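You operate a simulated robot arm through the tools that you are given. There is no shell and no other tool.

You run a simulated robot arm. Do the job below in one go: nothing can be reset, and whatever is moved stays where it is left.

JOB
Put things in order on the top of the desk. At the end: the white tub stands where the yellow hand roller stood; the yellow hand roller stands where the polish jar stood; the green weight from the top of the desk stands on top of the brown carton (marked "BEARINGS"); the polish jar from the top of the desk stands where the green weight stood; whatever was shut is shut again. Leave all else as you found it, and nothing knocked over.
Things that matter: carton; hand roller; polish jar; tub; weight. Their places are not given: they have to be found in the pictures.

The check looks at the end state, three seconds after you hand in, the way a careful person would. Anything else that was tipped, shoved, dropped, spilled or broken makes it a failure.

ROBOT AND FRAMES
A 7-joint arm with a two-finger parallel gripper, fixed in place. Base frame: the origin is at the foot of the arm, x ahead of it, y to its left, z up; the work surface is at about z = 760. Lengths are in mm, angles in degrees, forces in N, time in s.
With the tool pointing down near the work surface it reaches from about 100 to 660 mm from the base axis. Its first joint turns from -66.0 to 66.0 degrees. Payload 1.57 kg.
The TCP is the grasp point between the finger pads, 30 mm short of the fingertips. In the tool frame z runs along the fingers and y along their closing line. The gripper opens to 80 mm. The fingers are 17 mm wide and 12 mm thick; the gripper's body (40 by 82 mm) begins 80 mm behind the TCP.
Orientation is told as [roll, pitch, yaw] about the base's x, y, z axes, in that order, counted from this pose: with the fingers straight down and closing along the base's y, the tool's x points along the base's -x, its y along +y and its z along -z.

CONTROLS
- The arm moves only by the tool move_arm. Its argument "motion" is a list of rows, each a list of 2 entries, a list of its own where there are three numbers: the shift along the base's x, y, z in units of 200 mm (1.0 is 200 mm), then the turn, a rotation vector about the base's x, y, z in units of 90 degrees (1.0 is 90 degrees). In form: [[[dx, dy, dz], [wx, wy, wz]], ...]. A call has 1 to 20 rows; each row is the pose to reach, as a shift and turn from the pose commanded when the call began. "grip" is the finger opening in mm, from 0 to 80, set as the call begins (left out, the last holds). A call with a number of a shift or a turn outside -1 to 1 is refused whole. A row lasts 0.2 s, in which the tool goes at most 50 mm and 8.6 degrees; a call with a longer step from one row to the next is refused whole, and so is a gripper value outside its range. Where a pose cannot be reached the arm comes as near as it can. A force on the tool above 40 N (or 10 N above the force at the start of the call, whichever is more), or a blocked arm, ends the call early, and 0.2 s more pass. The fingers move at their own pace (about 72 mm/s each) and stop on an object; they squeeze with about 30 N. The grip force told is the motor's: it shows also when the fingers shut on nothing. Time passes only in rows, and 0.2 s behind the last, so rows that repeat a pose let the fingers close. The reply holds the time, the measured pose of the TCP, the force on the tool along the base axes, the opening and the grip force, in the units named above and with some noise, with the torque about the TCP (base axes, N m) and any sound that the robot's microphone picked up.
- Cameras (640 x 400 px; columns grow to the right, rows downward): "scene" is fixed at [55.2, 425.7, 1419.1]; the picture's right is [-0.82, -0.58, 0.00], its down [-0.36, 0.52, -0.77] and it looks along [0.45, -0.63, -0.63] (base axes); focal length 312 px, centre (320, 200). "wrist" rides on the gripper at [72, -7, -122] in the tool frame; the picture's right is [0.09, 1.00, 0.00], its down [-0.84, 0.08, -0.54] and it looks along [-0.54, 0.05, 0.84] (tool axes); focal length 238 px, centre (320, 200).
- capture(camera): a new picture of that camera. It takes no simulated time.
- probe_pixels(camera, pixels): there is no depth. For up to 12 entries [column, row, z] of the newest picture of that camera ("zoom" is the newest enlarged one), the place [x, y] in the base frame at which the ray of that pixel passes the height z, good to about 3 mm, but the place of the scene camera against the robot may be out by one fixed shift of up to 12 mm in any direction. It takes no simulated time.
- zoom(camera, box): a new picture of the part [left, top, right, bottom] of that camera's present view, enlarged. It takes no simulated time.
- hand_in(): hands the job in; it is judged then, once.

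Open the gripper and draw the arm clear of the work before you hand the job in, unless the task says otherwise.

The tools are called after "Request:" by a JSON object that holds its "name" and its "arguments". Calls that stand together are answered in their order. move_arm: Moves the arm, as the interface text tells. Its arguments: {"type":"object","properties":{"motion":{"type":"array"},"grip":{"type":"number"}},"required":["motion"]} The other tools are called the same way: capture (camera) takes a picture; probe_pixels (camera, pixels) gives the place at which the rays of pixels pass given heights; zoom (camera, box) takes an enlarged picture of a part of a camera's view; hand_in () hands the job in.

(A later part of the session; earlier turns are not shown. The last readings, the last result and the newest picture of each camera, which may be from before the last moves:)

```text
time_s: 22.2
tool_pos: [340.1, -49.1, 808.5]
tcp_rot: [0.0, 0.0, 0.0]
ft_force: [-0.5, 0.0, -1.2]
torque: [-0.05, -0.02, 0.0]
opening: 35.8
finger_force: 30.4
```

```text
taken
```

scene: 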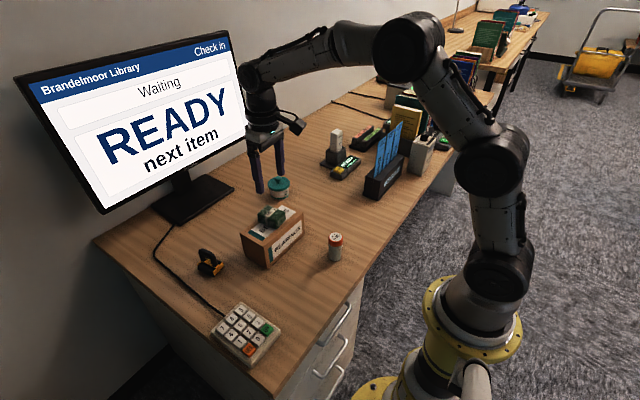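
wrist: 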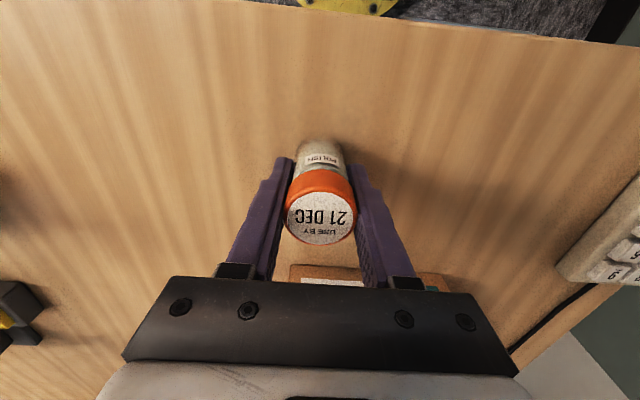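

The jar is gripped at 35.8 mm at about (339.5,-50.5), TCP z≈808. I lift it and carry it toward the weight's old spot (416.8,-231).

Request:
{"name": "move_arm", "arguments": {"motion": [[[0, 0, 0.03], [0, 0, 0]], [[0, 0, 0.12], [0, 0, 0]], [[0, 0, 0.25], [0, 0, 0]], [[0, 0, 0.4], [0, 0, 0]], [[0, 0, 0.4], [0, 0, 0]]]}}

Request:
{"name": "capture", "arguments": {"camera": "scene"}}

Request:
{"name": "capture", "arguments": {"camera": "wrist"}}

```text
time_s: 23.4
tool_pos: [338.1, -49.7, 888.8]
tcp_rot: [0.1, 0.0, -0.1]
ft_force: [0.6, 0.4, -0.3]
torque: [0.03, 0.01, 0.0]
opening: 35.9
finger_force: 30.1
```

```text
taken
```

scene: 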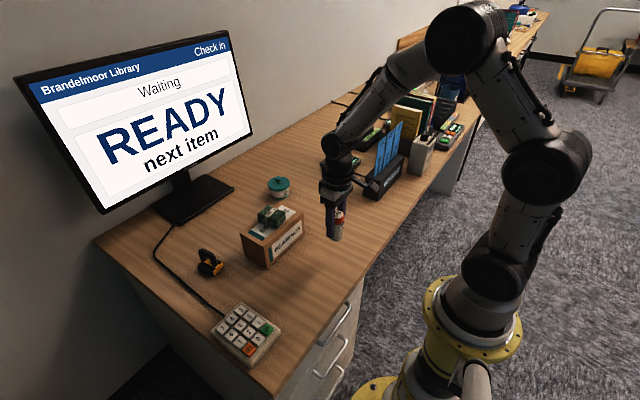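

```text
taken
```

wrist: 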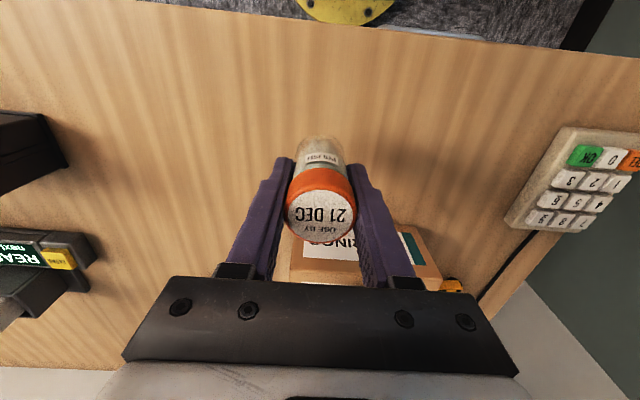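

The jar keeps the same position between the fingers, so it is lifted. I zoom in on the scene to confirm the body came along with the cap.

Request:
{"name": "zoom", "arguments": {"camera": "scene", "box": [300, 150, 380, 270]}}

```text
3.33 times, centred on (340, 210) of scene
```

zoom: 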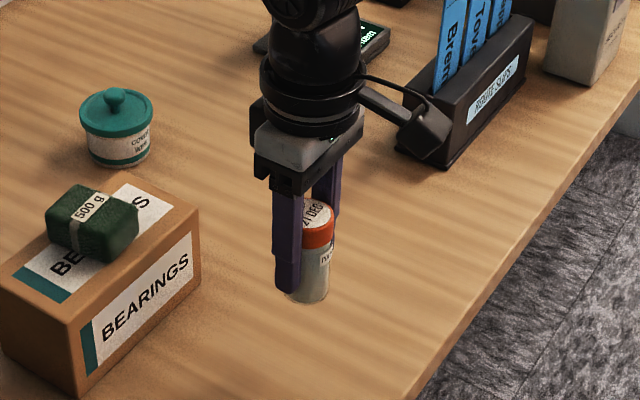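

The jar is held upright and whole. I carry it to (416.8,-231) and lower it to just above the desk.

Request:
{"name": "move_arm", "arguments": {"motion": [[[0.08, -0.18, 0], [0, 0, 0]], [[0.16, -0.36, 0], [0, 0, 0]], [[0.24, -0.54, 0], [0, 0, 0]], [[0.32, -0.72, 0], [0, 0, 0]], [[0.3865, -0.9, 0], [0, 0, 0]], [[0.3865, -0.9, -0.15], [0, 0, 0]], [[0.3865, -0.9, -0.3], [0, 0, 0]], [[0.3865, -0.9, -0.36], [0, 0, 0]], [[0.3865, -0.9, -0.36], [0, 0, 0]]]}}

Request:
{"name": "capture", "arguments": {"camera": "wrist"}}

Request:
{"name": "zoom", "arguments": {"camera": "scene", "box": [300, 150, 400, 240]}}

```text
time_s: 25.4
tool_pos: [417.0, -230.5, 816.3]
tcp_rot: [0.1, -0.1, 0.0]
ft_force: [-0.6, 0.0, -0.5]
torque: [0.0, 0.01, 0.01]
opening: 35.7
finger_force: 30.2
```

```text
taken
```

wrist: 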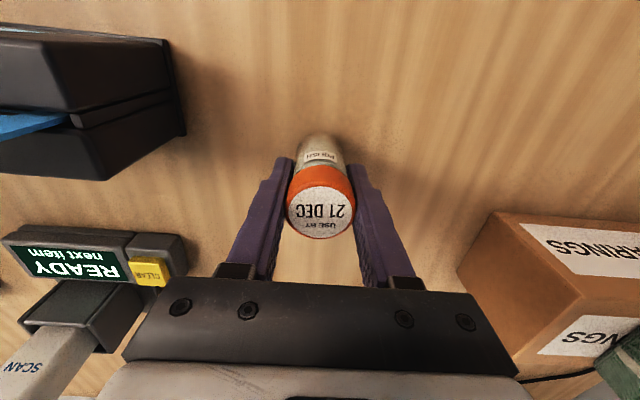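

```text
4.44 times, centred on (350, 195) of scene
```

zoom: 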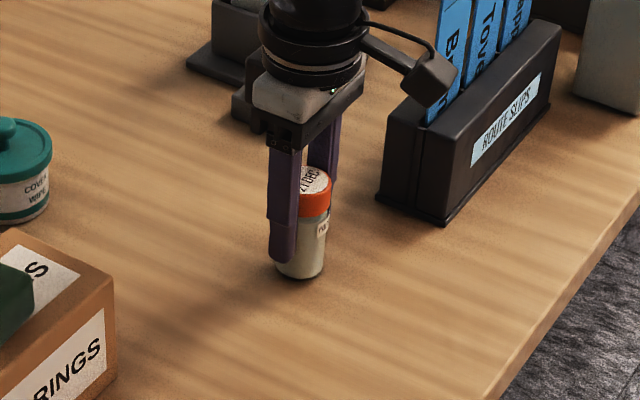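

The TCP is at 816 and the jar was gripped at about 808, so there are roughly 8 mm to go. I lower in small steps until light contact.

Request:
{"name": "move_arm", "arguments": {"motion": [[[0, 0, -0.015], [0, 0, 0]], [[0, 0, -0.025], [0, 0, 0]], [[0, 0, -0.033], [0, 0, 0]], [[0, 0, -0.038], [0, 0, 0]], [[0, 0, -0.038], [0, 0, 0]]]}}

```text
time_s: 26.6
tool_pos: [417.9, -231.5, 808.7]
tcp_rot: [-0.2, -0.3, 0.0]
ft_force: [4.2, 1.0, 17.9]
torque: [0.29, -0.23, -0.11]
opening: 35.4
finger_force: 30.1
```

Contact is felt (18 N) at z≈808.7. I ease up by about 1 mm, open the gripper, then rise straight up.

Request:
{"name": "move_arm", "arguments": {"motion": [[[0, 0, 0.004], [0, 0, 0]], [[0, 0, 0.006], [0, 0, 0]], [[0, 0, 0.006], [0, 0, 0]]]}}

Request:
{"name": "move_arm", "arguments": {"motion": [[[0, 0, 0], [0, 0, 0]], [[0, 0, 0], [0, 0, 0]], [[0, 0, 0], [0, 0, 0]], [[0, 0, 0], [0, 0, 0]]], "grip": 80}}

Request:
{"name": "move_arm", "arguments": {"motion": [[[0, 0, 0.05], [0, 0, 0]], [[0, 0, 0.2], [0, 0, 0]], [[0, 0, 0.4], [0, 0, 0]], [[0, 0, 0.6], [0, 0, 0]], [[0, 0, 0.7], [0, 0, 0]]]}}

Request:
{"name": "capture", "arguments": {"camera": "scene"}}

Request:
{"name": "capture", "arguments": {"camera": "wrist"}}

```text
time_s: 27.4
tool_pos: [415.8, -228.8, 808.7]
tcp_rot: [0.0, 0.1, 0.0]
ft_force: [2.9, -3.1, 8.4]
torque: [-0.12, -0.24, -0.04]
opening: 35.8
finger_force: 29.6
```

```text
time_s: 28.4
tool_pos: [416.3, -229.8, 810.0]
tcp_rot: [-0.1, 0.0, 0.0]
ft_force: [0.1, -0.5, 0.2]
torque: [0.01, 0.0, 0.02]
opening: 79.8
finger_force: 0.0
```

```text
time_s: 29.6
tool_pos: [416.9, -231.6, 948.9]
tcp_rot: [-0.1, 0.0, 0.0]
ft_force: [0.2, 1.0, -0.3]
torque: [-0.02, 0.0, 0.01]
opening: 79.9
finger_force: 0.0
```

```text
taken
```

scene: 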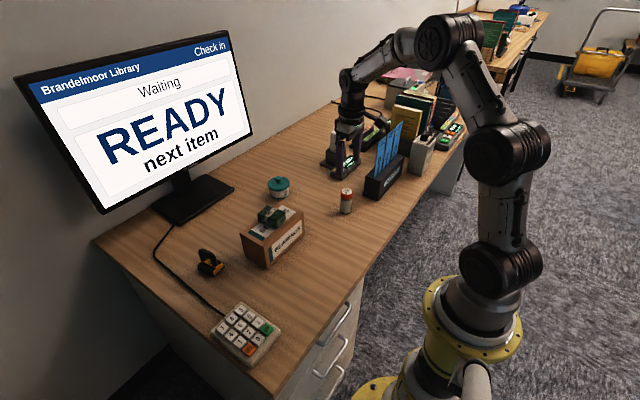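

```text
taken
```

wrist: 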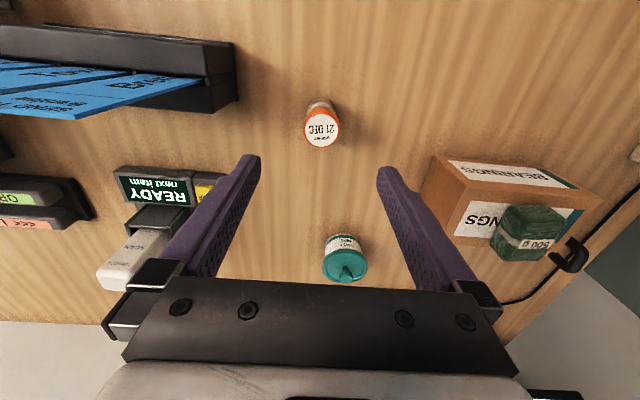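

The jar stands upright in the weight's former spot. Now I go high over the carton toward the roller near (580,172).

Request:
{"name": "move_arm", "arguments": {"motion": [[[0.08, 0.16, 0.1], [0, 0, 0]], [[0.16, 0.32, 0.2], [0, 0, 0]], [[0.24, 0.5, 0.3], [0, 0, 0]], [[0.32, 0.68, 0.3], [0, 0, 0]], [[0.4, 0.85, 0.3], [0, 0, 0]], [[0.48, 1.0, 0.3], [0, 0, 0]]]}}

Request:
{"name": "move_arm", "arguments": {"motion": [[[0.05, 0.18, 0], [0, 0, 0]], [[0.1, 0.36, 0], [0, 0, 0]], [[0.15, 0.54, 0], [0, 0, 0]], [[0.2, 0.72, 0], [0, 0, 0]], [[0.25, 0.9, 0], [0, 0, 0]], [[0.25, 1.0, -0.1], [0, 0, 0]], [[0.25, 1.0, -0.2], [0, 0, 0]], [[0.25, 1.0, -0.2], [0, 0, 0]]]}}

Request:
{"name": "capture", "arguments": {"camera": "wrist"}}

Request:
{"name": "capture", "arguments": {"camera": "scene"}}

```text
time_s: 31.0
tool_pos: [512.4, -30.4, 1008.6]
tcp_rot: [0.0, 0.0, -0.1]
ft_force: [-0.5, -0.5, -0.5]
torque: [-0.01, 0.04, 0.03]
opening: 79.9
finger_force: 0.1
```

```text
time_s: 32.8
tool_pos: [563.7, 171.0, 969.0]
tcp_rot: [0.0, 0.1, 0.0]
ft_force: [-0.3, -0.4, 0.6]
torque: [0.0, -0.01, 0.01]
opening: 80.1
finger_force: 0.0
```

```text
taken
```

wrist: 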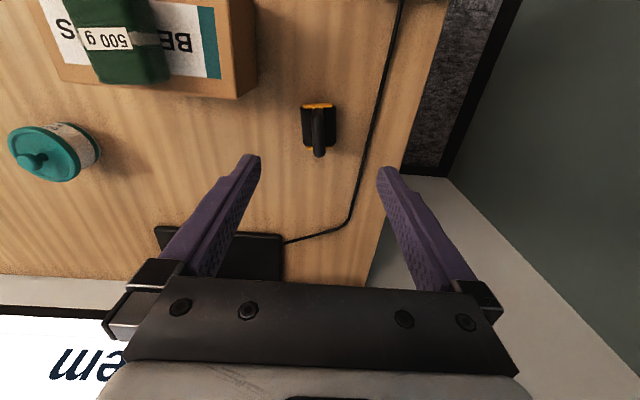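

```text
taken
```

scene: 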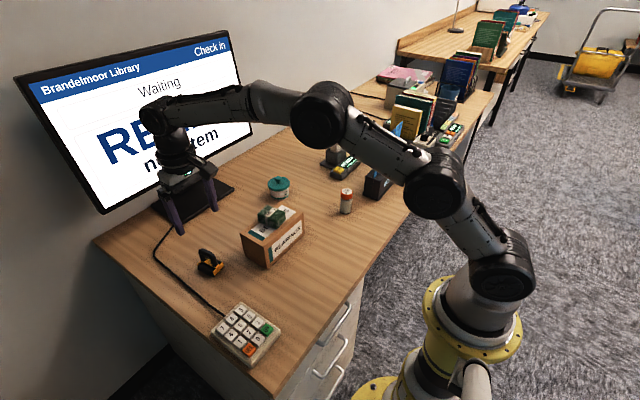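

The roller is at (318,128) in the wrist view, with its handle running roughly along x. I zoom in and probe it.

Request:
{"name": "zoom", "arguments": {"camera": "wrist", "box": [280, 85, 360, 170]}}

Request:
{"name": "zoom", "arguments": {"camera": "scene", "box": [185, 235, 240, 285]}}

```text
4.71 times, centred on (320, 128) of wrist
```

zoom: 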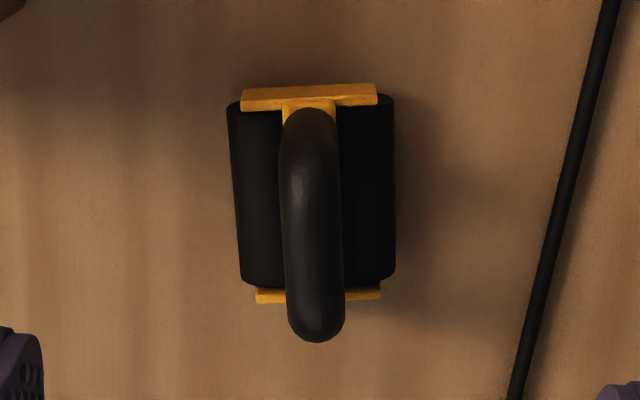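

```text
8.00 times, centred on (212, 260) of scene
```

zoom: 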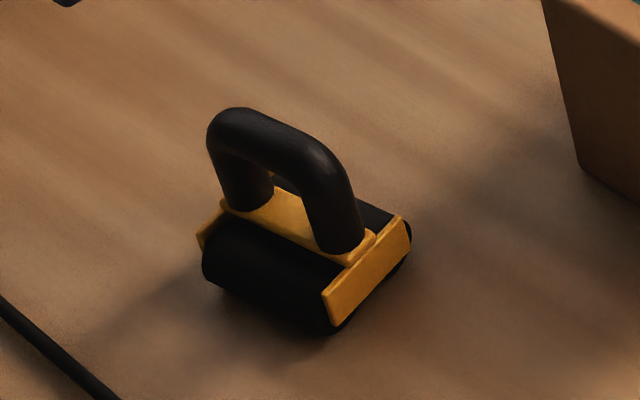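

The roller rests on two drums along x with an arched handle above them, so I'll grip the handle across y. I probe its features in the wrist picture.

Request:
{"name": "probe_pixels", "arguments": {"camera": "wrist", "pixels": [[303.7, 104.6, 785], [331.7, 103.3, 785], [306.6, 148.3, 775], [332.7, 147.2, 775], [300.9, 107.3, 775], [303, 144.5, 775], [335.3, 105.6, 775], [335.7, 144, 775], [317.9, 115, 820], [318.8, 150, 820], [318.4, 130, 820]]}}

Request:
{"name": "probe_pixels", "arguments": {"camera": "zoom", "pixels": [[325, 295, 765], [330, 335, 760], [235, 112, 820], [330, 160, 820], [235, 112, 830], [330, 160, 830], [205, 285, 760], [410, 255, 765]]}}

```text
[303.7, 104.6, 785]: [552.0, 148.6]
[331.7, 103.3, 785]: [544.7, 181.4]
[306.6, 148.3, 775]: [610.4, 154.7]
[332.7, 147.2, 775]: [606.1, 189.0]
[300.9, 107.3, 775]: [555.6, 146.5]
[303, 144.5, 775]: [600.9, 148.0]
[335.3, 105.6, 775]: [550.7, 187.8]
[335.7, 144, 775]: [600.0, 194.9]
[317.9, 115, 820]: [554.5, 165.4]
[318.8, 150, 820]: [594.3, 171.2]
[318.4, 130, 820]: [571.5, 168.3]
```

```text
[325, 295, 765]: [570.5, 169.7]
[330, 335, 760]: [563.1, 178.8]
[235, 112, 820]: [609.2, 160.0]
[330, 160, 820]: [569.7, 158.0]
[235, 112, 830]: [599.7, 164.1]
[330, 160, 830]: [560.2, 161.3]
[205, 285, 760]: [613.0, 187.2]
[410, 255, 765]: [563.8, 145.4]
```

The roller body is about 60×43 mm, centred near (578,169.5) and yawed about +6–7°. Its handle top is at z≈825. I approach to z≈890 with that yaw for a closer look.

Request:
{"name": "move_arm", "arguments": {"motion": [[[0.04, 0, -0.12], [0, 0, 0.04]], [[0.075, 0, -0.3], [0, 0, 0.072]], [[0.075, 0, -0.39], [0, 0, 0.072]], [[0.075, 0, -0.39], [0, 0, 0.072]]]}}

Request:
{"name": "capture", "arguments": {"camera": "wrist"}}

Request:
{"name": "zoom", "arguments": {"camera": "wrist", "box": [240, 80, 400, 220]}}

```text
time_s: 33.8
tool_pos: [578.1, 169.2, 890.6]
tcp_rot: [0.0, 0.0, 6.4]
ft_force: [0.6, -0.1, 0.7]
torque: [0.02, 0.01, 0.01]
opening: 79.9
finger_force: 0.1
```

```text
taken
```

wrist: 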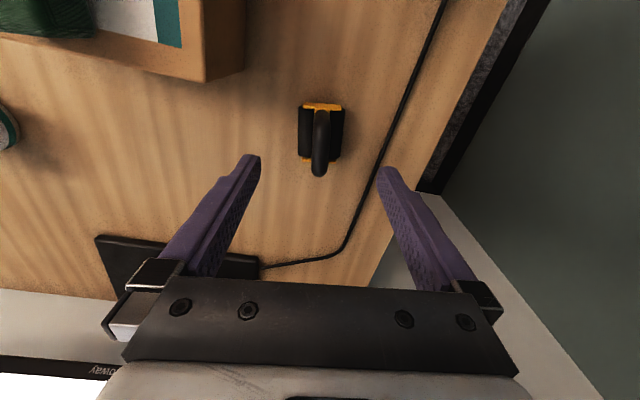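

```text
2.86 times, centred on (320, 150) of wrist
```

zoom: 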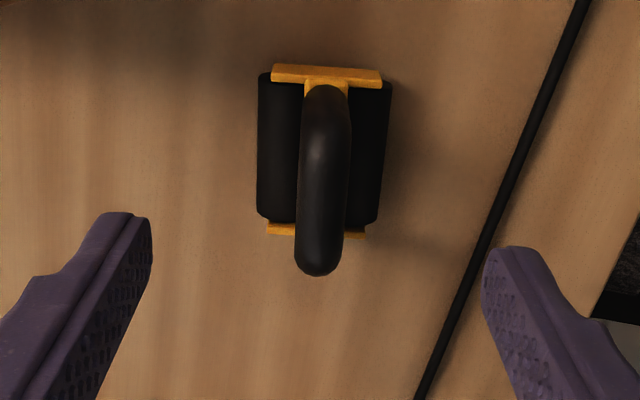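

The alignment is within a degree or two. I probe the roller's body and handle in this zoom for the exact centre.

Request:
{"name": "probe_pixels", "arguments": {"camera": "zoom", "pixels": [[275, 68, 785], [382, 73, 785], [268, 232, 775], [365, 238, 775], [260, 140, 775], [387, 145, 775], [325, 100, 822], [320, 260, 822], [322, 180, 825], [258, 210, 775], [378, 218, 775], [325, 180, 830]]}}

```text
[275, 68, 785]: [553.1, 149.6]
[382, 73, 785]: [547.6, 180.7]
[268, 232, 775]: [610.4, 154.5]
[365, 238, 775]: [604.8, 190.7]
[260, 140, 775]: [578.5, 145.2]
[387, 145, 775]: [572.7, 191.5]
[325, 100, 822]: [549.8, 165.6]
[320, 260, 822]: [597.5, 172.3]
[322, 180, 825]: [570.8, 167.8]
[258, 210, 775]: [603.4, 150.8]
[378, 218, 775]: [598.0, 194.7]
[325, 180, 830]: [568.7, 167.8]
```

The roller's centre is about (579,169) with yaw about 7.4°. I descend to TCP z≈822, putting the fingertips at ≈792 above the drums, so only the handle is pinched.

Request:
{"name": "move_arm", "arguments": {"motion": [[[0.005, 0, -0.1], [0, 0, 0.011]], [[0.005, 0, -0.22], [0, 0, 0.011]], [[0.005, 0, -0.3], [0, 0, 0.011]], [[0.005, 0, -0.34], [0, 0, 0.011]], [[0.005, 0, -0.34], [0, 0, 0.011]]]}}

Request:
{"name": "capture", "arguments": {"camera": "scene"}}

Request:
{"name": "zoom", "arguments": {"camera": "scene", "box": [170, 200, 260, 290]}}

Request:
{"name": "capture", "arguments": {"camera": "wrist"}}

```text
time_s: 35.0
tool_pos: [579.6, 169.6, 821.6]
tcp_rot: [0.1, 0.1, 7.4]
ft_force: [0.1, 0.2, 0.6]
torque: [-0.01, -0.01, 0.0]
opening: 80.2
finger_force: 0.1
```

```text
taken
```

scene: 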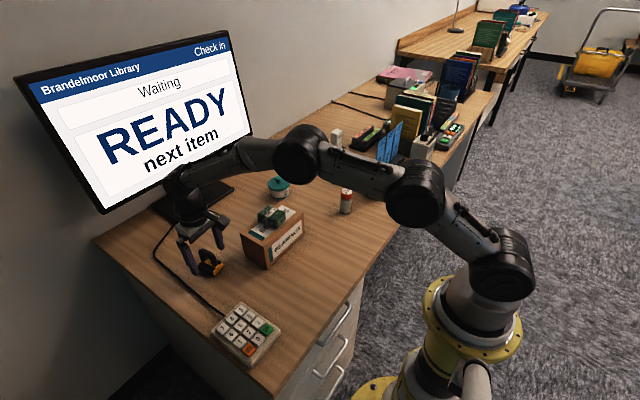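

```text
4.44 times, centred on (215, 245) of scene
```

zoom: 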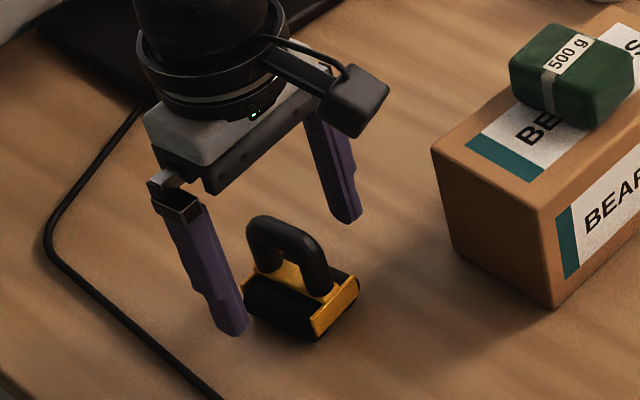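

```text
taken
```

wrist: 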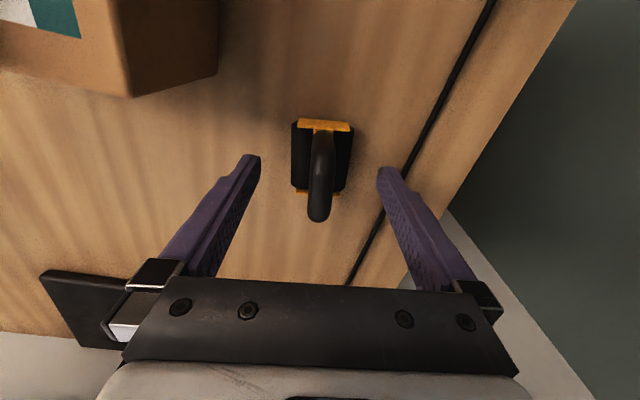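

The fingers straddle the handle with the tips above the drums. I close on the handle.

Request:
{"name": "move_arm", "arguments": {"motion": [[[0, 0, 0], [0, 0, 0]], [[0, 0, 0], [0, 0, 0]], [[0, 0, 0], [0, 0, 0]], [[0, 0, 0], [0, 0, 0]], [[0, 0, 0], [0, 0, 0]], [[0, 0, 0], [0, 0, 0]]], "grip": 3}}

Request:
{"name": "capture", "arguments": {"camera": "wrist"}}

Request:
{"name": "zoom", "arguments": {"camera": "scene", "box": [170, 200, 260, 290]}}

```text
time_s: 36.4
tool_pos: [578.6, 170.0, 822.5]
tcp_rot: [0.1, 0.0, 7.5]
ft_force: [0.4, -0.3, 1.0]
torque: [0.01, -0.04, 0.01]
opening: 14.2
finger_force: 30.4
```

```text
taken
```

wrist: 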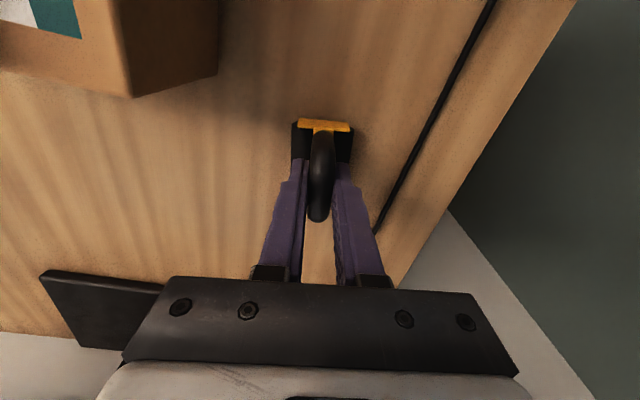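

```text
4.44 times, centred on (215, 245) of scene
```

zoom: 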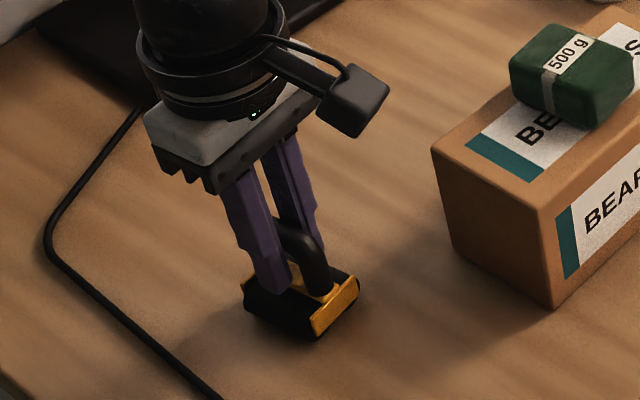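

The handle is held at 14.2 mm, so the roller's spot is (579,169.5). I lift it straight up high enough to clear the carton and weight.

Request:
{"name": "move_arm", "arguments": {"motion": [[[0, 0, 0.03], [0, 0, 0]], [[0, 0, 0.12], [0, 0, 0]], [[0, 0, 0.28], [0, 0, 0]], [[0, 0, 0.48], [0, 0, 0]], [[0, 0, 0.7], [0, 0, 0]], [[0, 0, 0.75], [0, 0, 0]]]}}

Request:
{"name": "capture", "arguments": {"camera": "scene"}}

Request:
{"name": "capture", "arguments": {"camera": "wrist"}}

```text
time_s: 37.8
tool_pos: [579.7, 170.4, 972.4]
tcp_rot: [0.0, 0.0, 7.5]
ft_force: [-0.7, -0.3, -1.1]
torque: [0.0, 0.0, -0.01]
opening: 13.9
finger_force: 30.1
```

```text
taken
```

scene: 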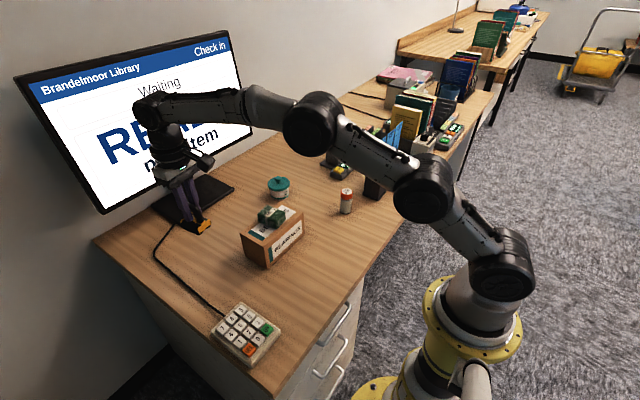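

```text
taken
```

wrist: 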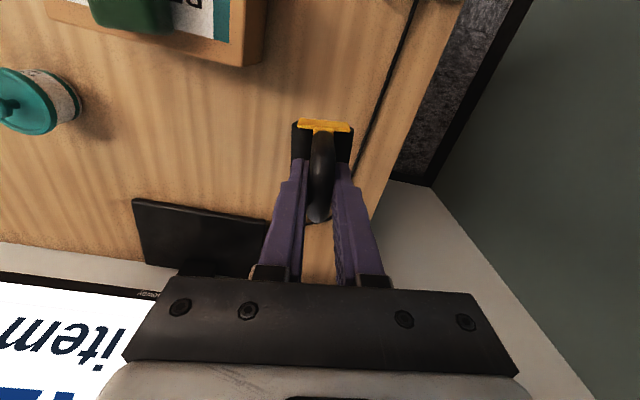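

The roller hangs steadily from its handle. I carry it over toward the jar's old spot (339.5,-50.5), keeping its heading.

Request:
{"name": "move_arm", "arguments": {"motion": [[[-0.14, -0.11, 0], [0, 0, 0]], [[-0.28, -0.22, 0], [0, 0, 0]], [[-0.42, -0.33, 0], [0, 0, 0]], [[-0.56, -0.44, 0], [0, 0, 0]], [[-0.7, -0.55, 0], [0, 0, 0]]]}}

Request:
{"name": "move_arm", "arguments": {"motion": [[[-0.14, -0.15, 0], [0, 0, 0]], [[-0.28, -0.3, 0], [0, 0, 0]], [[-0.42, -0.45, 0], [0, 0, 0]], [[-0.4965, -0.5475, -0.1], [0, 0, 0]], [[-0.4965, -0.5475, -0.3], [0, 0, 0]], [[-0.4965, -0.5475, -0.5], [0, 0, 0]], [[-0.4965, -0.5475, -0.65], [0, 0, 0]], [[-0.4965, -0.5475, -0.7], [0, 0, 0]], [[-0.4965, -0.5475, -0.7], [0, 0, 0]]]}}

Request:
{"name": "capture", "arguments": {"camera": "wrist"}}

Request:
{"name": "capture", "arguments": {"camera": "scene"}}

Request:
{"name": "zoom", "arguments": {"camera": "scene", "box": [290, 180, 390, 280]}}

```text
time_s: 39.0
tool_pos: [438.3, 59.8, 974.0]
tcp_rot: [0.0, 0.1, 7.5]
ft_force: [-0.1, -0.8, -1.2]
torque: [0.02, -0.01, 0.01]
opening: 13.9
finger_force: 30.2
```

```text
time_s: 41.0
tool_pos: [339.6, -49.1, 832.6]
tcp_rot: [-0.1, 0.0, 7.5]
ft_force: [-0.3, 0.3, -0.2]
torque: [0.0, 0.04, 0.0]
opening: 14.2
finger_force: 30.4
```

```text
taken
```

wrist: 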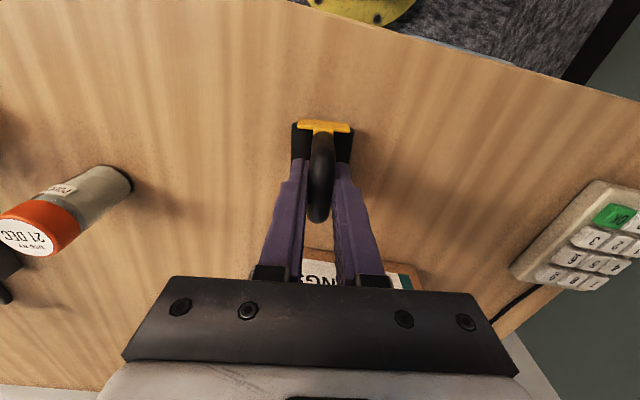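

```text
taken
```

scene: 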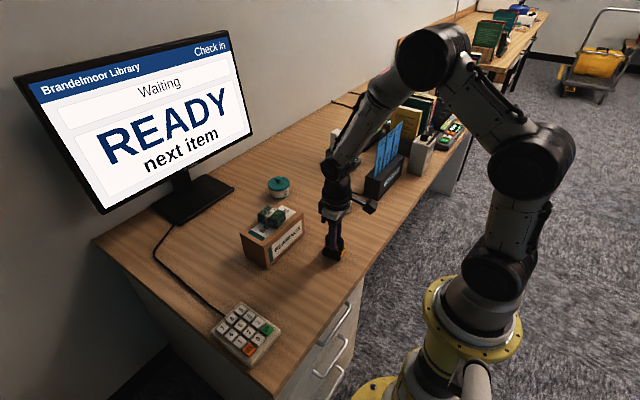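

```text
4.00 times, centred on (340, 230) of scene
```

zoom: 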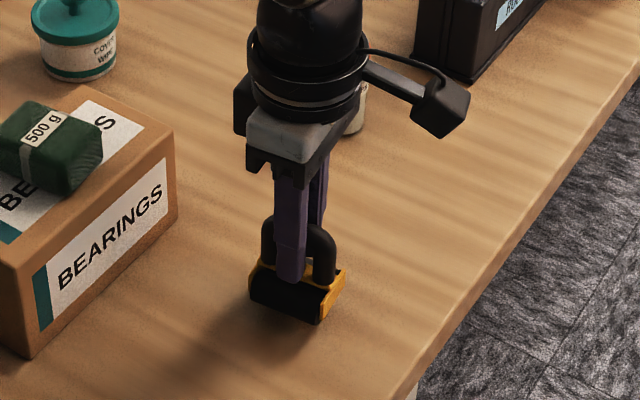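

The roller hovers about 10 mm above the jar's old spot. I lower in small steps until contact.

Request:
{"name": "move_arm", "arguments": {"motion": [[[0, 0, -0.02], [0, 0, 0]], [[0, 0, -0.035], [0, 0, 0]], [[0, 0, -0.045], [0, 0, 0]], [[0, 0, -0.05], [0, 0, 0]], [[0, 0, -0.05], [0, 0, 0]]]}}

```text
time_s: 42.2
tool_pos: [340.4, -48.8, 823.4]
tcp_rot: [0.0, 0.1, 7.5]
ft_force: [0.2, 0.8, -1.7]
torque: [0.01, -0.01, 0.02]
opening: 14.2
finger_force: 30.3
```

There is no contact yet (-1.7 N), so I go down another 1–2 mm.

Request:
{"name": "move_arm", "arguments": {"motion": [[[0, 0, -0.004], [0, 0, 0]], [[0, 0, -0.007], [0, 0, 0]], [[0, 0, -0.007], [0, 0, 0]]]}}

```text
time_s: 43.0
tool_pos: [340.5, -49.6, 821.7]
tcp_rot: [0.0, 0.0, 7.5]
ft_force: [0.2, -0.6, -0.1]
torque: [0.03, 0.0, 0.01]
opening: 14.0
finger_force: 30.1
```

Request:
{"name": "move_arm", "arguments": {"motion": [[[0, 0, -0.004], [0, 0, 0]], [[0, 0, -0.008], [0, 0, 0]], [[0, 0, -0.008], [0, 0, 0]]]}}

Request:
{"name": "zoom", "arguments": {"camera": "scene", "box": [305, 220, 365, 280]}}

```text
time_s: 43.8
tool_pos: [340.0, -49.8, 821.1]
tcp_rot: [0.1, -0.1, 7.5]
ft_force: [-8.3, 3.8, 23.6]
torque: [-0.01, 0.02, 0.02]
opening: 14.2
finger_force: 29.9
```

```text
6.67 times, centred on (335, 250) of scene
```

zoom: 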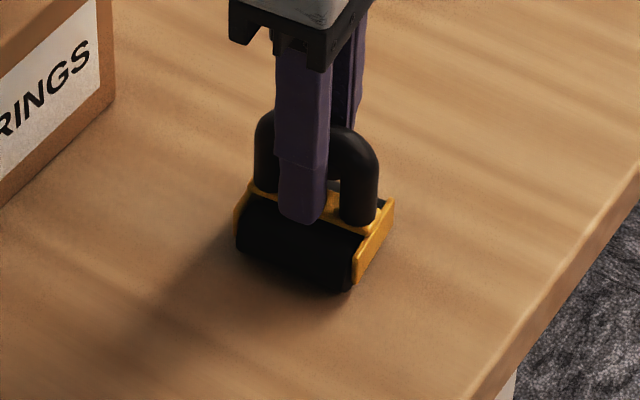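

Contact came at z≈821 (24 N). I relax by about 1.2 mm, open, and then rise straight up.

Request:
{"name": "move_arm", "arguments": {"motion": [[[0, 0, 0.004], [0, 0, 0]], [[0, 0, 0.007], [0, 0, 0]], [[0, 0, 0.007], [0, 0, 0]]]}}

Request:
{"name": "move_arm", "arguments": {"motion": [[[0, 0, 0], [0, 0, 0]], [[0, 0, 0], [0, 0, 0]], [[0, 0, 0], [0, 0, 0]], [[0, 0, 0], [0, 0, 0]], [[0, 0, 0], [0, 0, 0]]], "grip": 80}}

Request:
{"name": "move_arm", "arguments": {"motion": [[[0, 0, 0.05], [0, 0, 0]], [[0, 0, 0.2], [0, 0, 0]], [[0, 0, 0.4], [0, 0, 0]], [[0, 0, 0.6], [0, 0, 0]], [[0, 0, 0.75], [0, 0, 0]]]}}

Request:
{"name": "capture", "arguments": {"camera": "wrist"}}

Request:
{"name": "capture", "arguments": {"camera": "scene"}}

Request:
{"name": "zoom", "arguments": {"camera": "scene", "box": [250, 165, 370, 280]}}

```text
time_s: 44.6
tool_pos: [339.0, -49.9, 821.3]
tcp_rot: [0.1, 0.0, 7.4]
ft_force: [1.4, 0.4, 3.0]
torque: [-0.09, -0.24, 0.01]
opening: 14.0
finger_force: 29.9
```

```text
time_s: 45.8
tool_pos: [339.0, -50.1, 821.9]
tcp_rot: [-0.1, 0.1, 7.5]
ft_force: [-0.6, -1.0, -0.2]
torque: [-0.03, 0.0, -0.06]
opening: 80.0
finger_force: 0.0
```

```text
time_s: 47.0
tool_pos: [338.1, -49.8, 971.7]
tcp_rot: [0.0, 0.0, 7.5]
ft_force: [0.1, 0.7, 0.5]
torque: [-0.02, 0.0, -0.02]
opening: 79.8
finger_force: 0.1
```

```text
taken
```

wrist: 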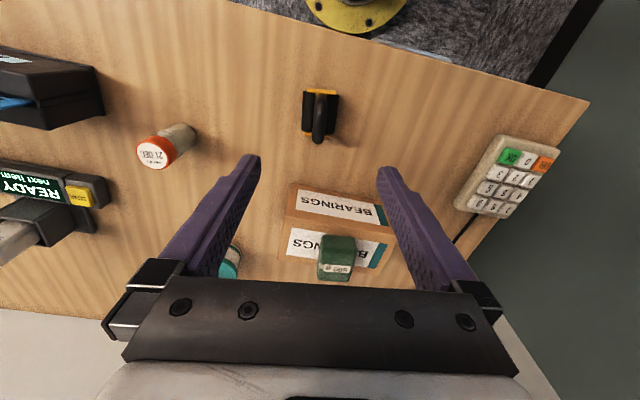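

```text
taken
```

scene: 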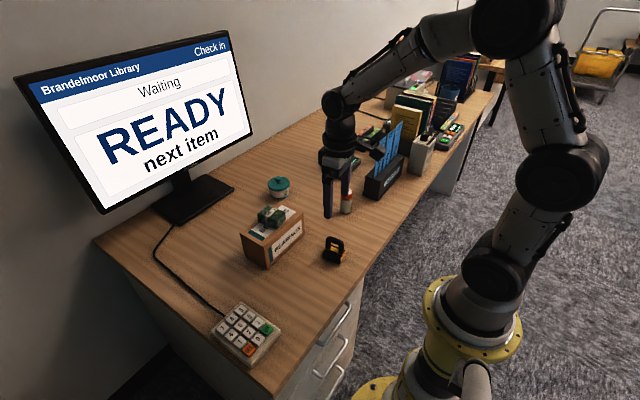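

```text
3.48 times, centred on (310, 222) of scene
```

zoom: 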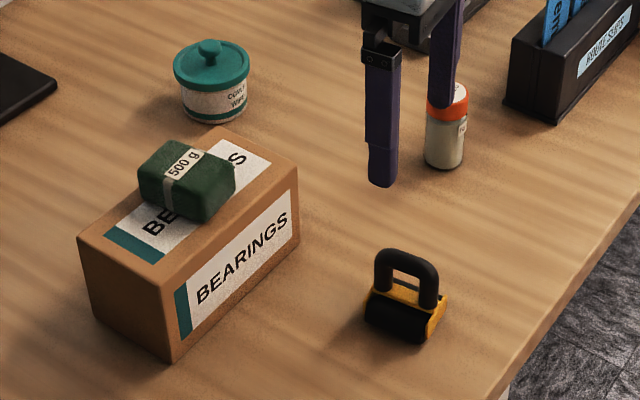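

The roller stands in the jar's former place. Now I go to the tub near (628,-155) for a close look, passing high over the desk and resetting yaw.

Request:
{"name": "move_arm", "arguments": {"motion": [[[0.18, -0.07, 0.05], [0, 0, -0.03]], [[0.36, -0.14, 0.1], [0, 0, -0.06]], [[0.54, -0.22, 0.1], [0, 0, -0.083]], [[0.72, -0.3, 0.1], [0, 0, -0.083]], [[0.9, -0.38, 0.1], [0, 0, -0.083]], [[1.0, -0.45, 0.1], [0, 0, -0.083]], [[1.0, -0.45, 0.1], [0, 0, -0.083]]]}}

Request:
{"name": "capture", "arguments": {"camera": "wrist"}}

```text
time_s: 48.6
tool_pos: [539.4, -140.1, 990.6]
tcp_rot: [0.0, 0.0, 0.1]
ft_force: [1.2, -0.1, -0.8]
torque: [0.01, -0.02, 0.0]
opening: 80.0
finger_force: 0.0
```

```text
taken
```

wrist: 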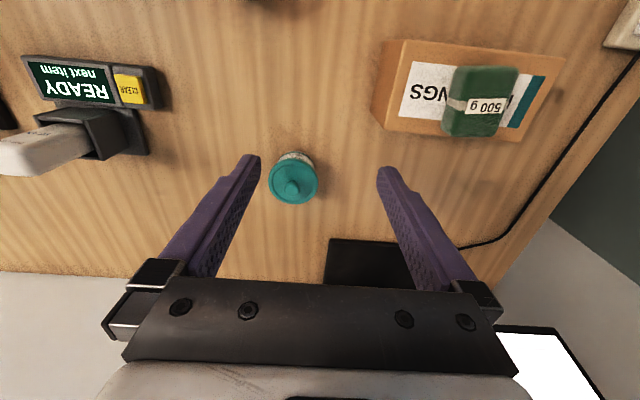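

The tub's lid is at (293,178). I zoom in and probe its size and centre.

Request:
{"name": "zoom", "arguments": {"camera": "wrist", "box": [250, 140, 340, 215]}}

Request:
{"name": "probe_pixels", "arguments": {"camera": "zoom", "pixels": [[135, 280, 808], [485, 280, 808], [310, 450, 808], [310, 110, 808], [300, 85, 762], [305, 270, 808]]}}

Request:
{"name": "zoom", "arguments": {"camera": "scene", "box": [255, 165, 305, 210]}}

```text
5.33 times, centred on (295, 178) of wrist
```

zoom: 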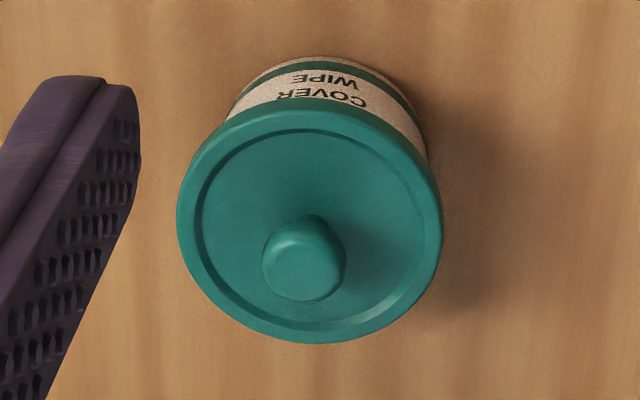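

```text
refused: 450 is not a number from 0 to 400
```

```text
8.89 times, centred on (280, 188) of scene
```

zoom: 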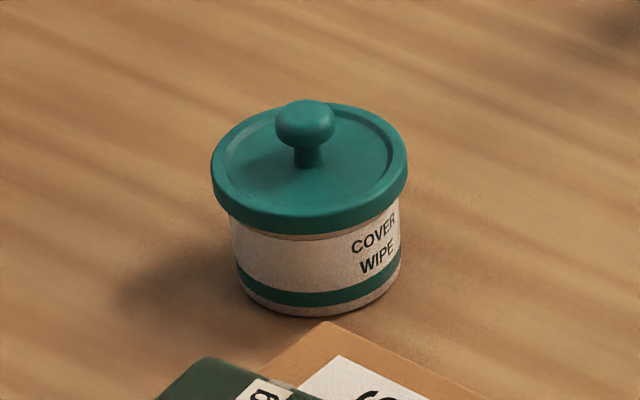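

The lid is wider than the body (about 195 against 172 px), with a seam under it, so it may be a loose lid. I probe the heights of base, lid and knob.

Request:
{"name": "probe_pixels", "arguments": {"camera": "zoom", "pixels": [[319, 270, 760], [310, 157, 800], [310, 157, 810], [310, 157, 820], [305, 112, 820], [305, 112, 830], [305, 112, 840], [212, 165, 800], [407, 165, 800], [230, 222, 785], [400, 200, 785], [316, 317, 760]]}}

Request:
{"name": "probe_pixels", "arguments": {"camera": "wrist", "pixels": [[268, 180, 805], [318, 182, 805], [293, 160.5, 805], [295, 205, 805], [294, 152, 762], [293, 183, 805], [292, 191, 825]]}}

```text
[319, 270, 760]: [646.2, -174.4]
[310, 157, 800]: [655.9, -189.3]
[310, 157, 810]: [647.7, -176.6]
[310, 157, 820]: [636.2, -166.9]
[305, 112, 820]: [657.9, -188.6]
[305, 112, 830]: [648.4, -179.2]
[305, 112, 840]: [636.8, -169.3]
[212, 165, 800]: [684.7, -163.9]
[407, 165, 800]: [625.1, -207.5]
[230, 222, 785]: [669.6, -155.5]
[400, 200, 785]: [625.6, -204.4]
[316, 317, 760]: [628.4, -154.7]
```

```text
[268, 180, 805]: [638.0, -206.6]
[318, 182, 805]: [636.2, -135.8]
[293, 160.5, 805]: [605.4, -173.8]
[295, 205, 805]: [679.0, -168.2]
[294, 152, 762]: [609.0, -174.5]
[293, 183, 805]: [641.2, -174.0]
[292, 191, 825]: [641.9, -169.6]
```

The tub is centred near (638,-170). Its lid is about 72 mm wide, the body about 63 mm, the lid top is at z≈811 and the knob top at ≈833. The lid could be loose, so I'll test it gently by the knob, and first I move right above it for accurate centring.

Request:
{"name": "move_arm", "arguments": {"motion": [[[0.15, -0.04, -0.05], [0, 0, 0]], [[0.3, -0.09, -0.15], [0, 0, 0]], [[0.45, -0.13, -0.3], [0, 0, 0]], [[0.4925, -0.1475, -0.45], [0, 0, 0]], [[0.4925, -0.1475, -0.45], [0, 0, 0]]]}}

Request:
{"name": "capture", "arguments": {"camera": "wrist"}}

Request:
{"name": "zoom", "arguments": {"camera": "wrist", "box": [240, 80, 400, 220]}}

```text
time_s: 49.8
tool_pos: [633.6, -169.3, 900.1]
tcp_rot: [0.0, 0.1, 0.0]
ft_force: [0.4, -0.3, 0.5]
torque: [0.02, -0.04, 0.01]
opening: 80.0
finger_force: 0.1
out of reach, approached as far as the arm can: row 4, 5
```

```text
taken
```

wrist: 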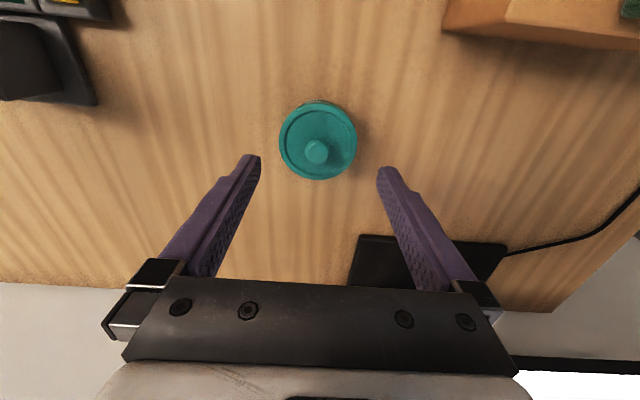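

```text
2.86 times, centred on (320, 150) of wrist
```

zoom: 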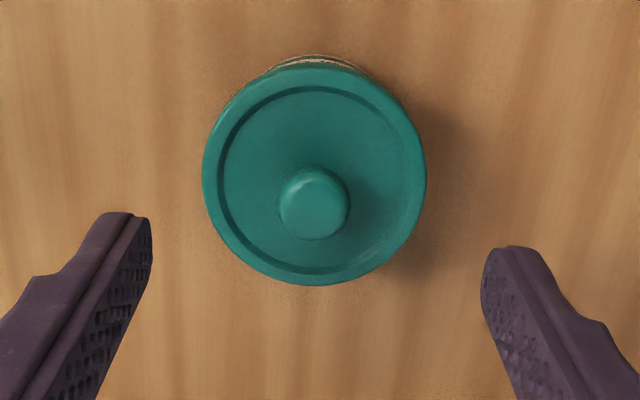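

The arm stopped at (633.6,-169.3), about 656 mm out, so the tub is right at the reach limit. I probe its exact centre.

Request:
{"name": "probe_pixels", "arguments": {"camera": "zoom", "pixels": [[203, 168, 806], [427, 175, 806], [318, 62, 808], [316, 285, 806], [315, 174, 810], [314, 203, 833], [278, 203, 828], [350, 205, 828], [316, 238, 830], [318, 167, 830], [318, 53, 762]]}}

```text
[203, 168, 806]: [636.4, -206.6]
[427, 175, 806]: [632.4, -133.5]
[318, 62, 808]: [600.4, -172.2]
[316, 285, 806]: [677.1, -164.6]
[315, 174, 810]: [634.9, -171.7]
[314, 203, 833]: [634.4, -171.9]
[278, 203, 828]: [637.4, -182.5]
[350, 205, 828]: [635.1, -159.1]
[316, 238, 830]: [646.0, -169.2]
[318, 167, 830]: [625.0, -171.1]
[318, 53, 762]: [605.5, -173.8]
```

The tub's centre is about (636,-170.5), roughly 2–3 mm past the reach in x, which is fine for a grip across y. I lower to TCP z≈848, fingertips ≈818, just over the lid and around the knob.

Request:
{"name": "move_arm", "arguments": {"motion": [[[-0.015, -0.0025, -0.1], [0, 0, 0]], [[-0.015, -0.0025, -0.2], [0, 0, 0]], [[-0.015, -0.0025, -0.26], [0, 0, 0]], [[-0.015, -0.0025, -0.26], [0, 0, 0]]]}}

Request:
{"name": "capture", "arguments": {"camera": "wrist"}}

Request:
{"name": "capture", "arguments": {"camera": "scene"}}

Request:
{"name": "zoom", "arguments": {"camera": "scene", "box": [235, 140, 325, 220]}}

```text
time_s: 50.8
tool_pos: [630.3, -167.9, 847.6]
tcp_rot: [0.0, 0.0, 0.0]
ft_force: [0.2, 0.5, -0.9]
torque: [0.0, -0.02, 0.01]
opening: 79.7
finger_force: 0.0
```

```text
taken
```

wrist: 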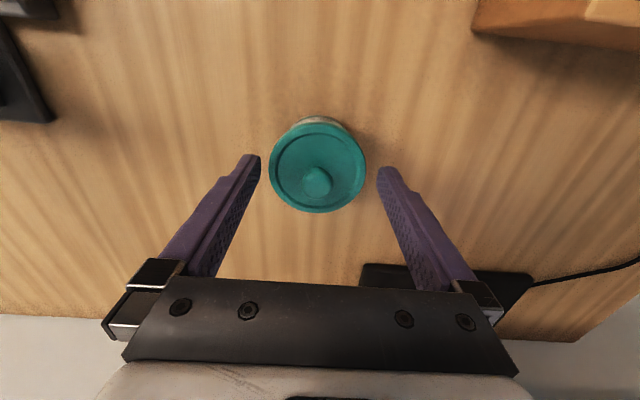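

```text
taken
```

scene: 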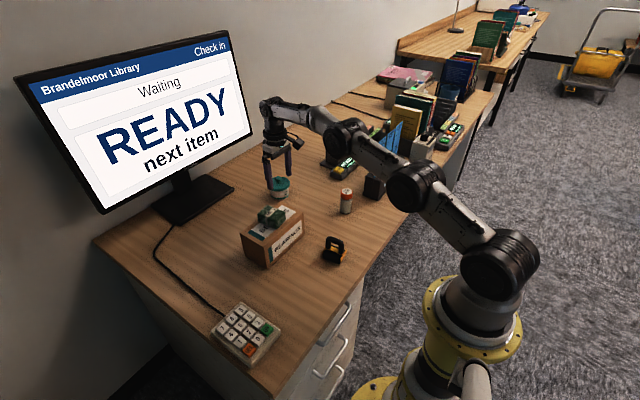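

```text
5.00 times, centred on (280, 180) of scene
```

zoom: 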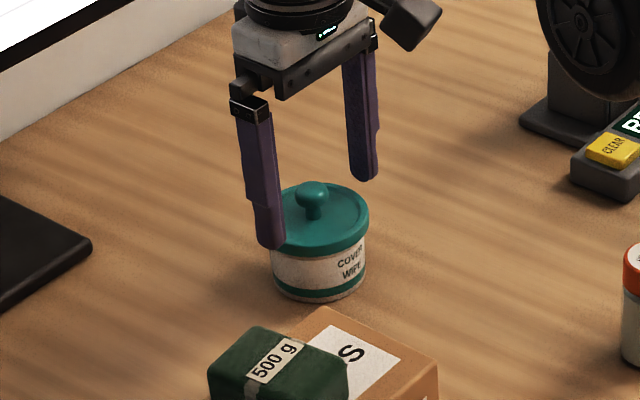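

The TCP is at x=630, and the knob at (317,183) is centred between the fingers and slightly farther out. I nudge +4 mm in x, then close gently on the knob.

Request:
{"name": "move_arm", "arguments": {"motion": [[[0.02, -0.01, 0], [0, 0, 0]], [[0.02, -0.01, 0], [0, 0, 0]]]}}

Request:
{"name": "move_arm", "arguments": {"motion": [[[0, 0, 0], [0, 0, 0]], [[0, 0, 0], [0, 0, 0]], [[0, 0, 0], [0, 0, 0]], [[0, 0, 0], [0, 0, 0]], [[0, 0, 0], [0, 0, 0]]], "grip": 10}}

Request:
{"name": "capture", "arguments": {"camera": "wrist"}}

Request:
{"name": "zoom", "arguments": {"camera": "scene", "box": [245, 150, 315, 212]}}

```text
time_s: 51.4
tool_pos: [635.9, -169.9, 847.9]
tcp_rot: [0.1, -0.1, 0.0]
ft_force: [-0.2, 0.2, -0.2]
torque: [0.0, -0.02, -0.01]
opening: 80.0
finger_force: 0.1
```

```text
time_s: 52.6
tool_pos: [634.9, -171.5, 849.1]
tcp_rot: [0.0, -0.1, 0.0]
ft_force: [-1.0, -0.4, 0.0]
torque: [-0.01, 0.0, -0.01]
opening: 17.2
finger_force: 29.9
heard: snap
```

```text
taken
```

wrist: 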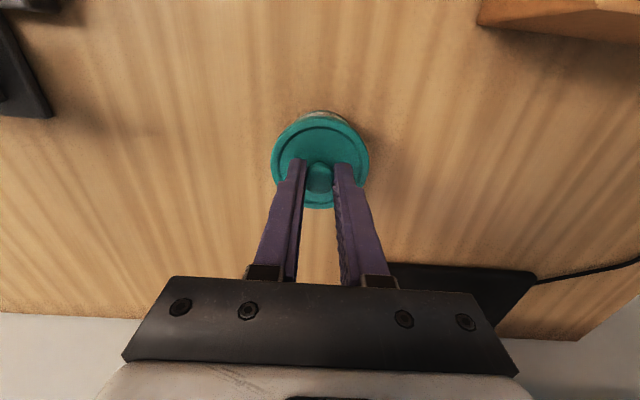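

```text
6.45 times, centred on (280, 181) of scene
```

zoom: 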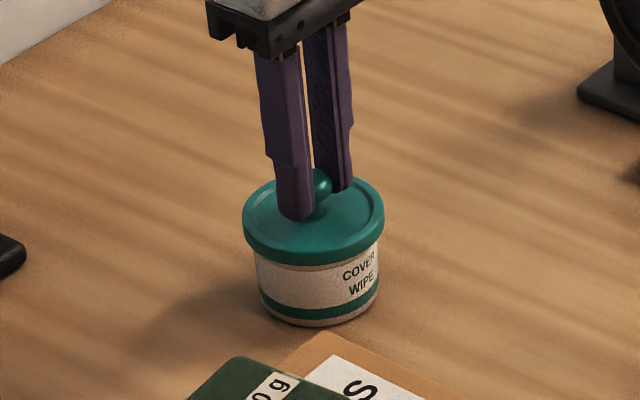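

A "snap" was heard while closing on the knob (opening 17.2). I look closely before doing anything else.

Request:
{"name": "zoom", "arguments": {"camera": "wrist", "box": [260, 90, 380, 220]}}

Request:
{"name": "zoom", "arguments": {"camera": "scene", "box": [262, 165, 302, 205]}}

Request:
{"name": "capture", "arguments": {"camera": "scene"}}

```text
3.08 times, centred on (320, 155) of wrist
```

zoom: 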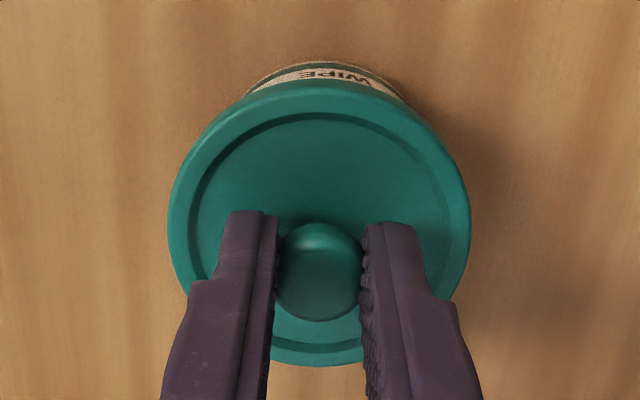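

```text
10.00 times, centred on (282, 185) of scene
```

zoom: 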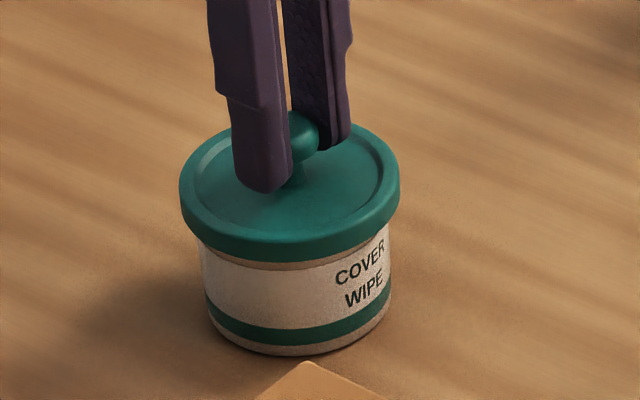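

```text
taken
```

scene: 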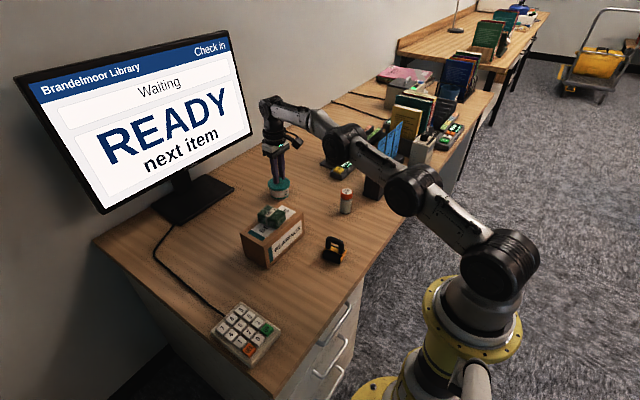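

Nothing looks broken, so the snap may be the lid's catch letting go. I lift just 6 mm to see whether the lid or the whole tub comes up.

Request:
{"name": "move_arm", "arguments": {"motion": [[[0, 0, 0.01], [0, 0, 0]], [[0, 0, 0.02], [0, 0, 0]], [[0, 0, 0.03], [0, 0, 0]], [[0, 0, 0.03], [0, 0, 0]]]}}

Request:
{"name": "zoom", "arguments": {"camera": "scene", "box": [262, 165, 302, 205]}}

Request:
{"name": "capture", "arguments": {"camera": "wrist"}}

Request:
{"name": "zoom", "arguments": {"camera": "wrist", "box": [260, 90, 380, 220]}}

```text
time_s: 53.6
tool_pos: [634.3, -170.7, 854.2]
tcp_rot: [0.0, 0.0, -0.1]
ft_force: [0.0, -0.4, -0.7]
torque: [-0.01, 0.02, -0.02]
opening: 17.3
finger_force: 29.9
```

```text
10.00 times, centred on (282, 185) of scene
```

zoom: 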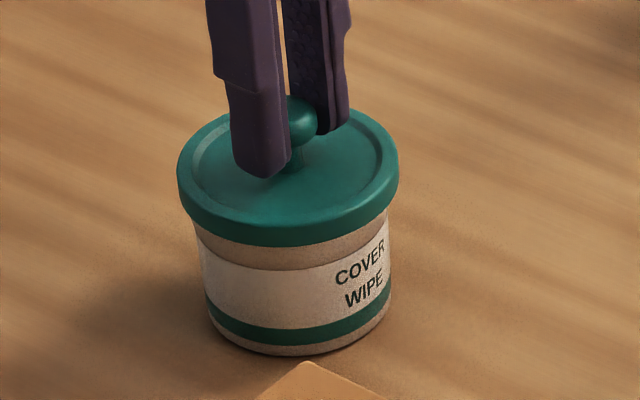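

```text
taken
```

wrist: 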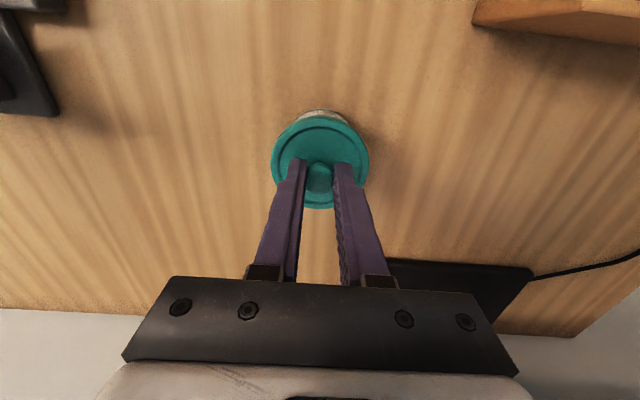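

```text
3.08 times, centred on (320, 155) of wrist
```

zoom: 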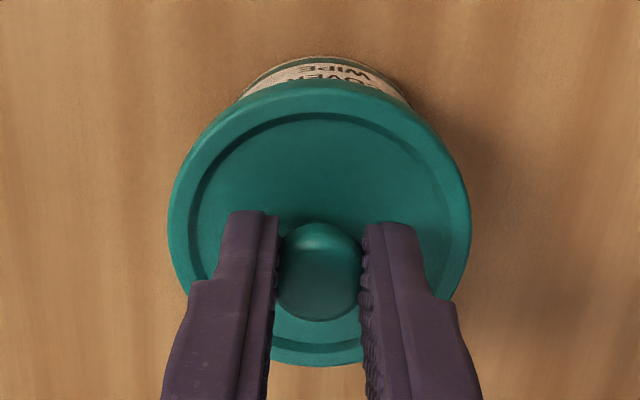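

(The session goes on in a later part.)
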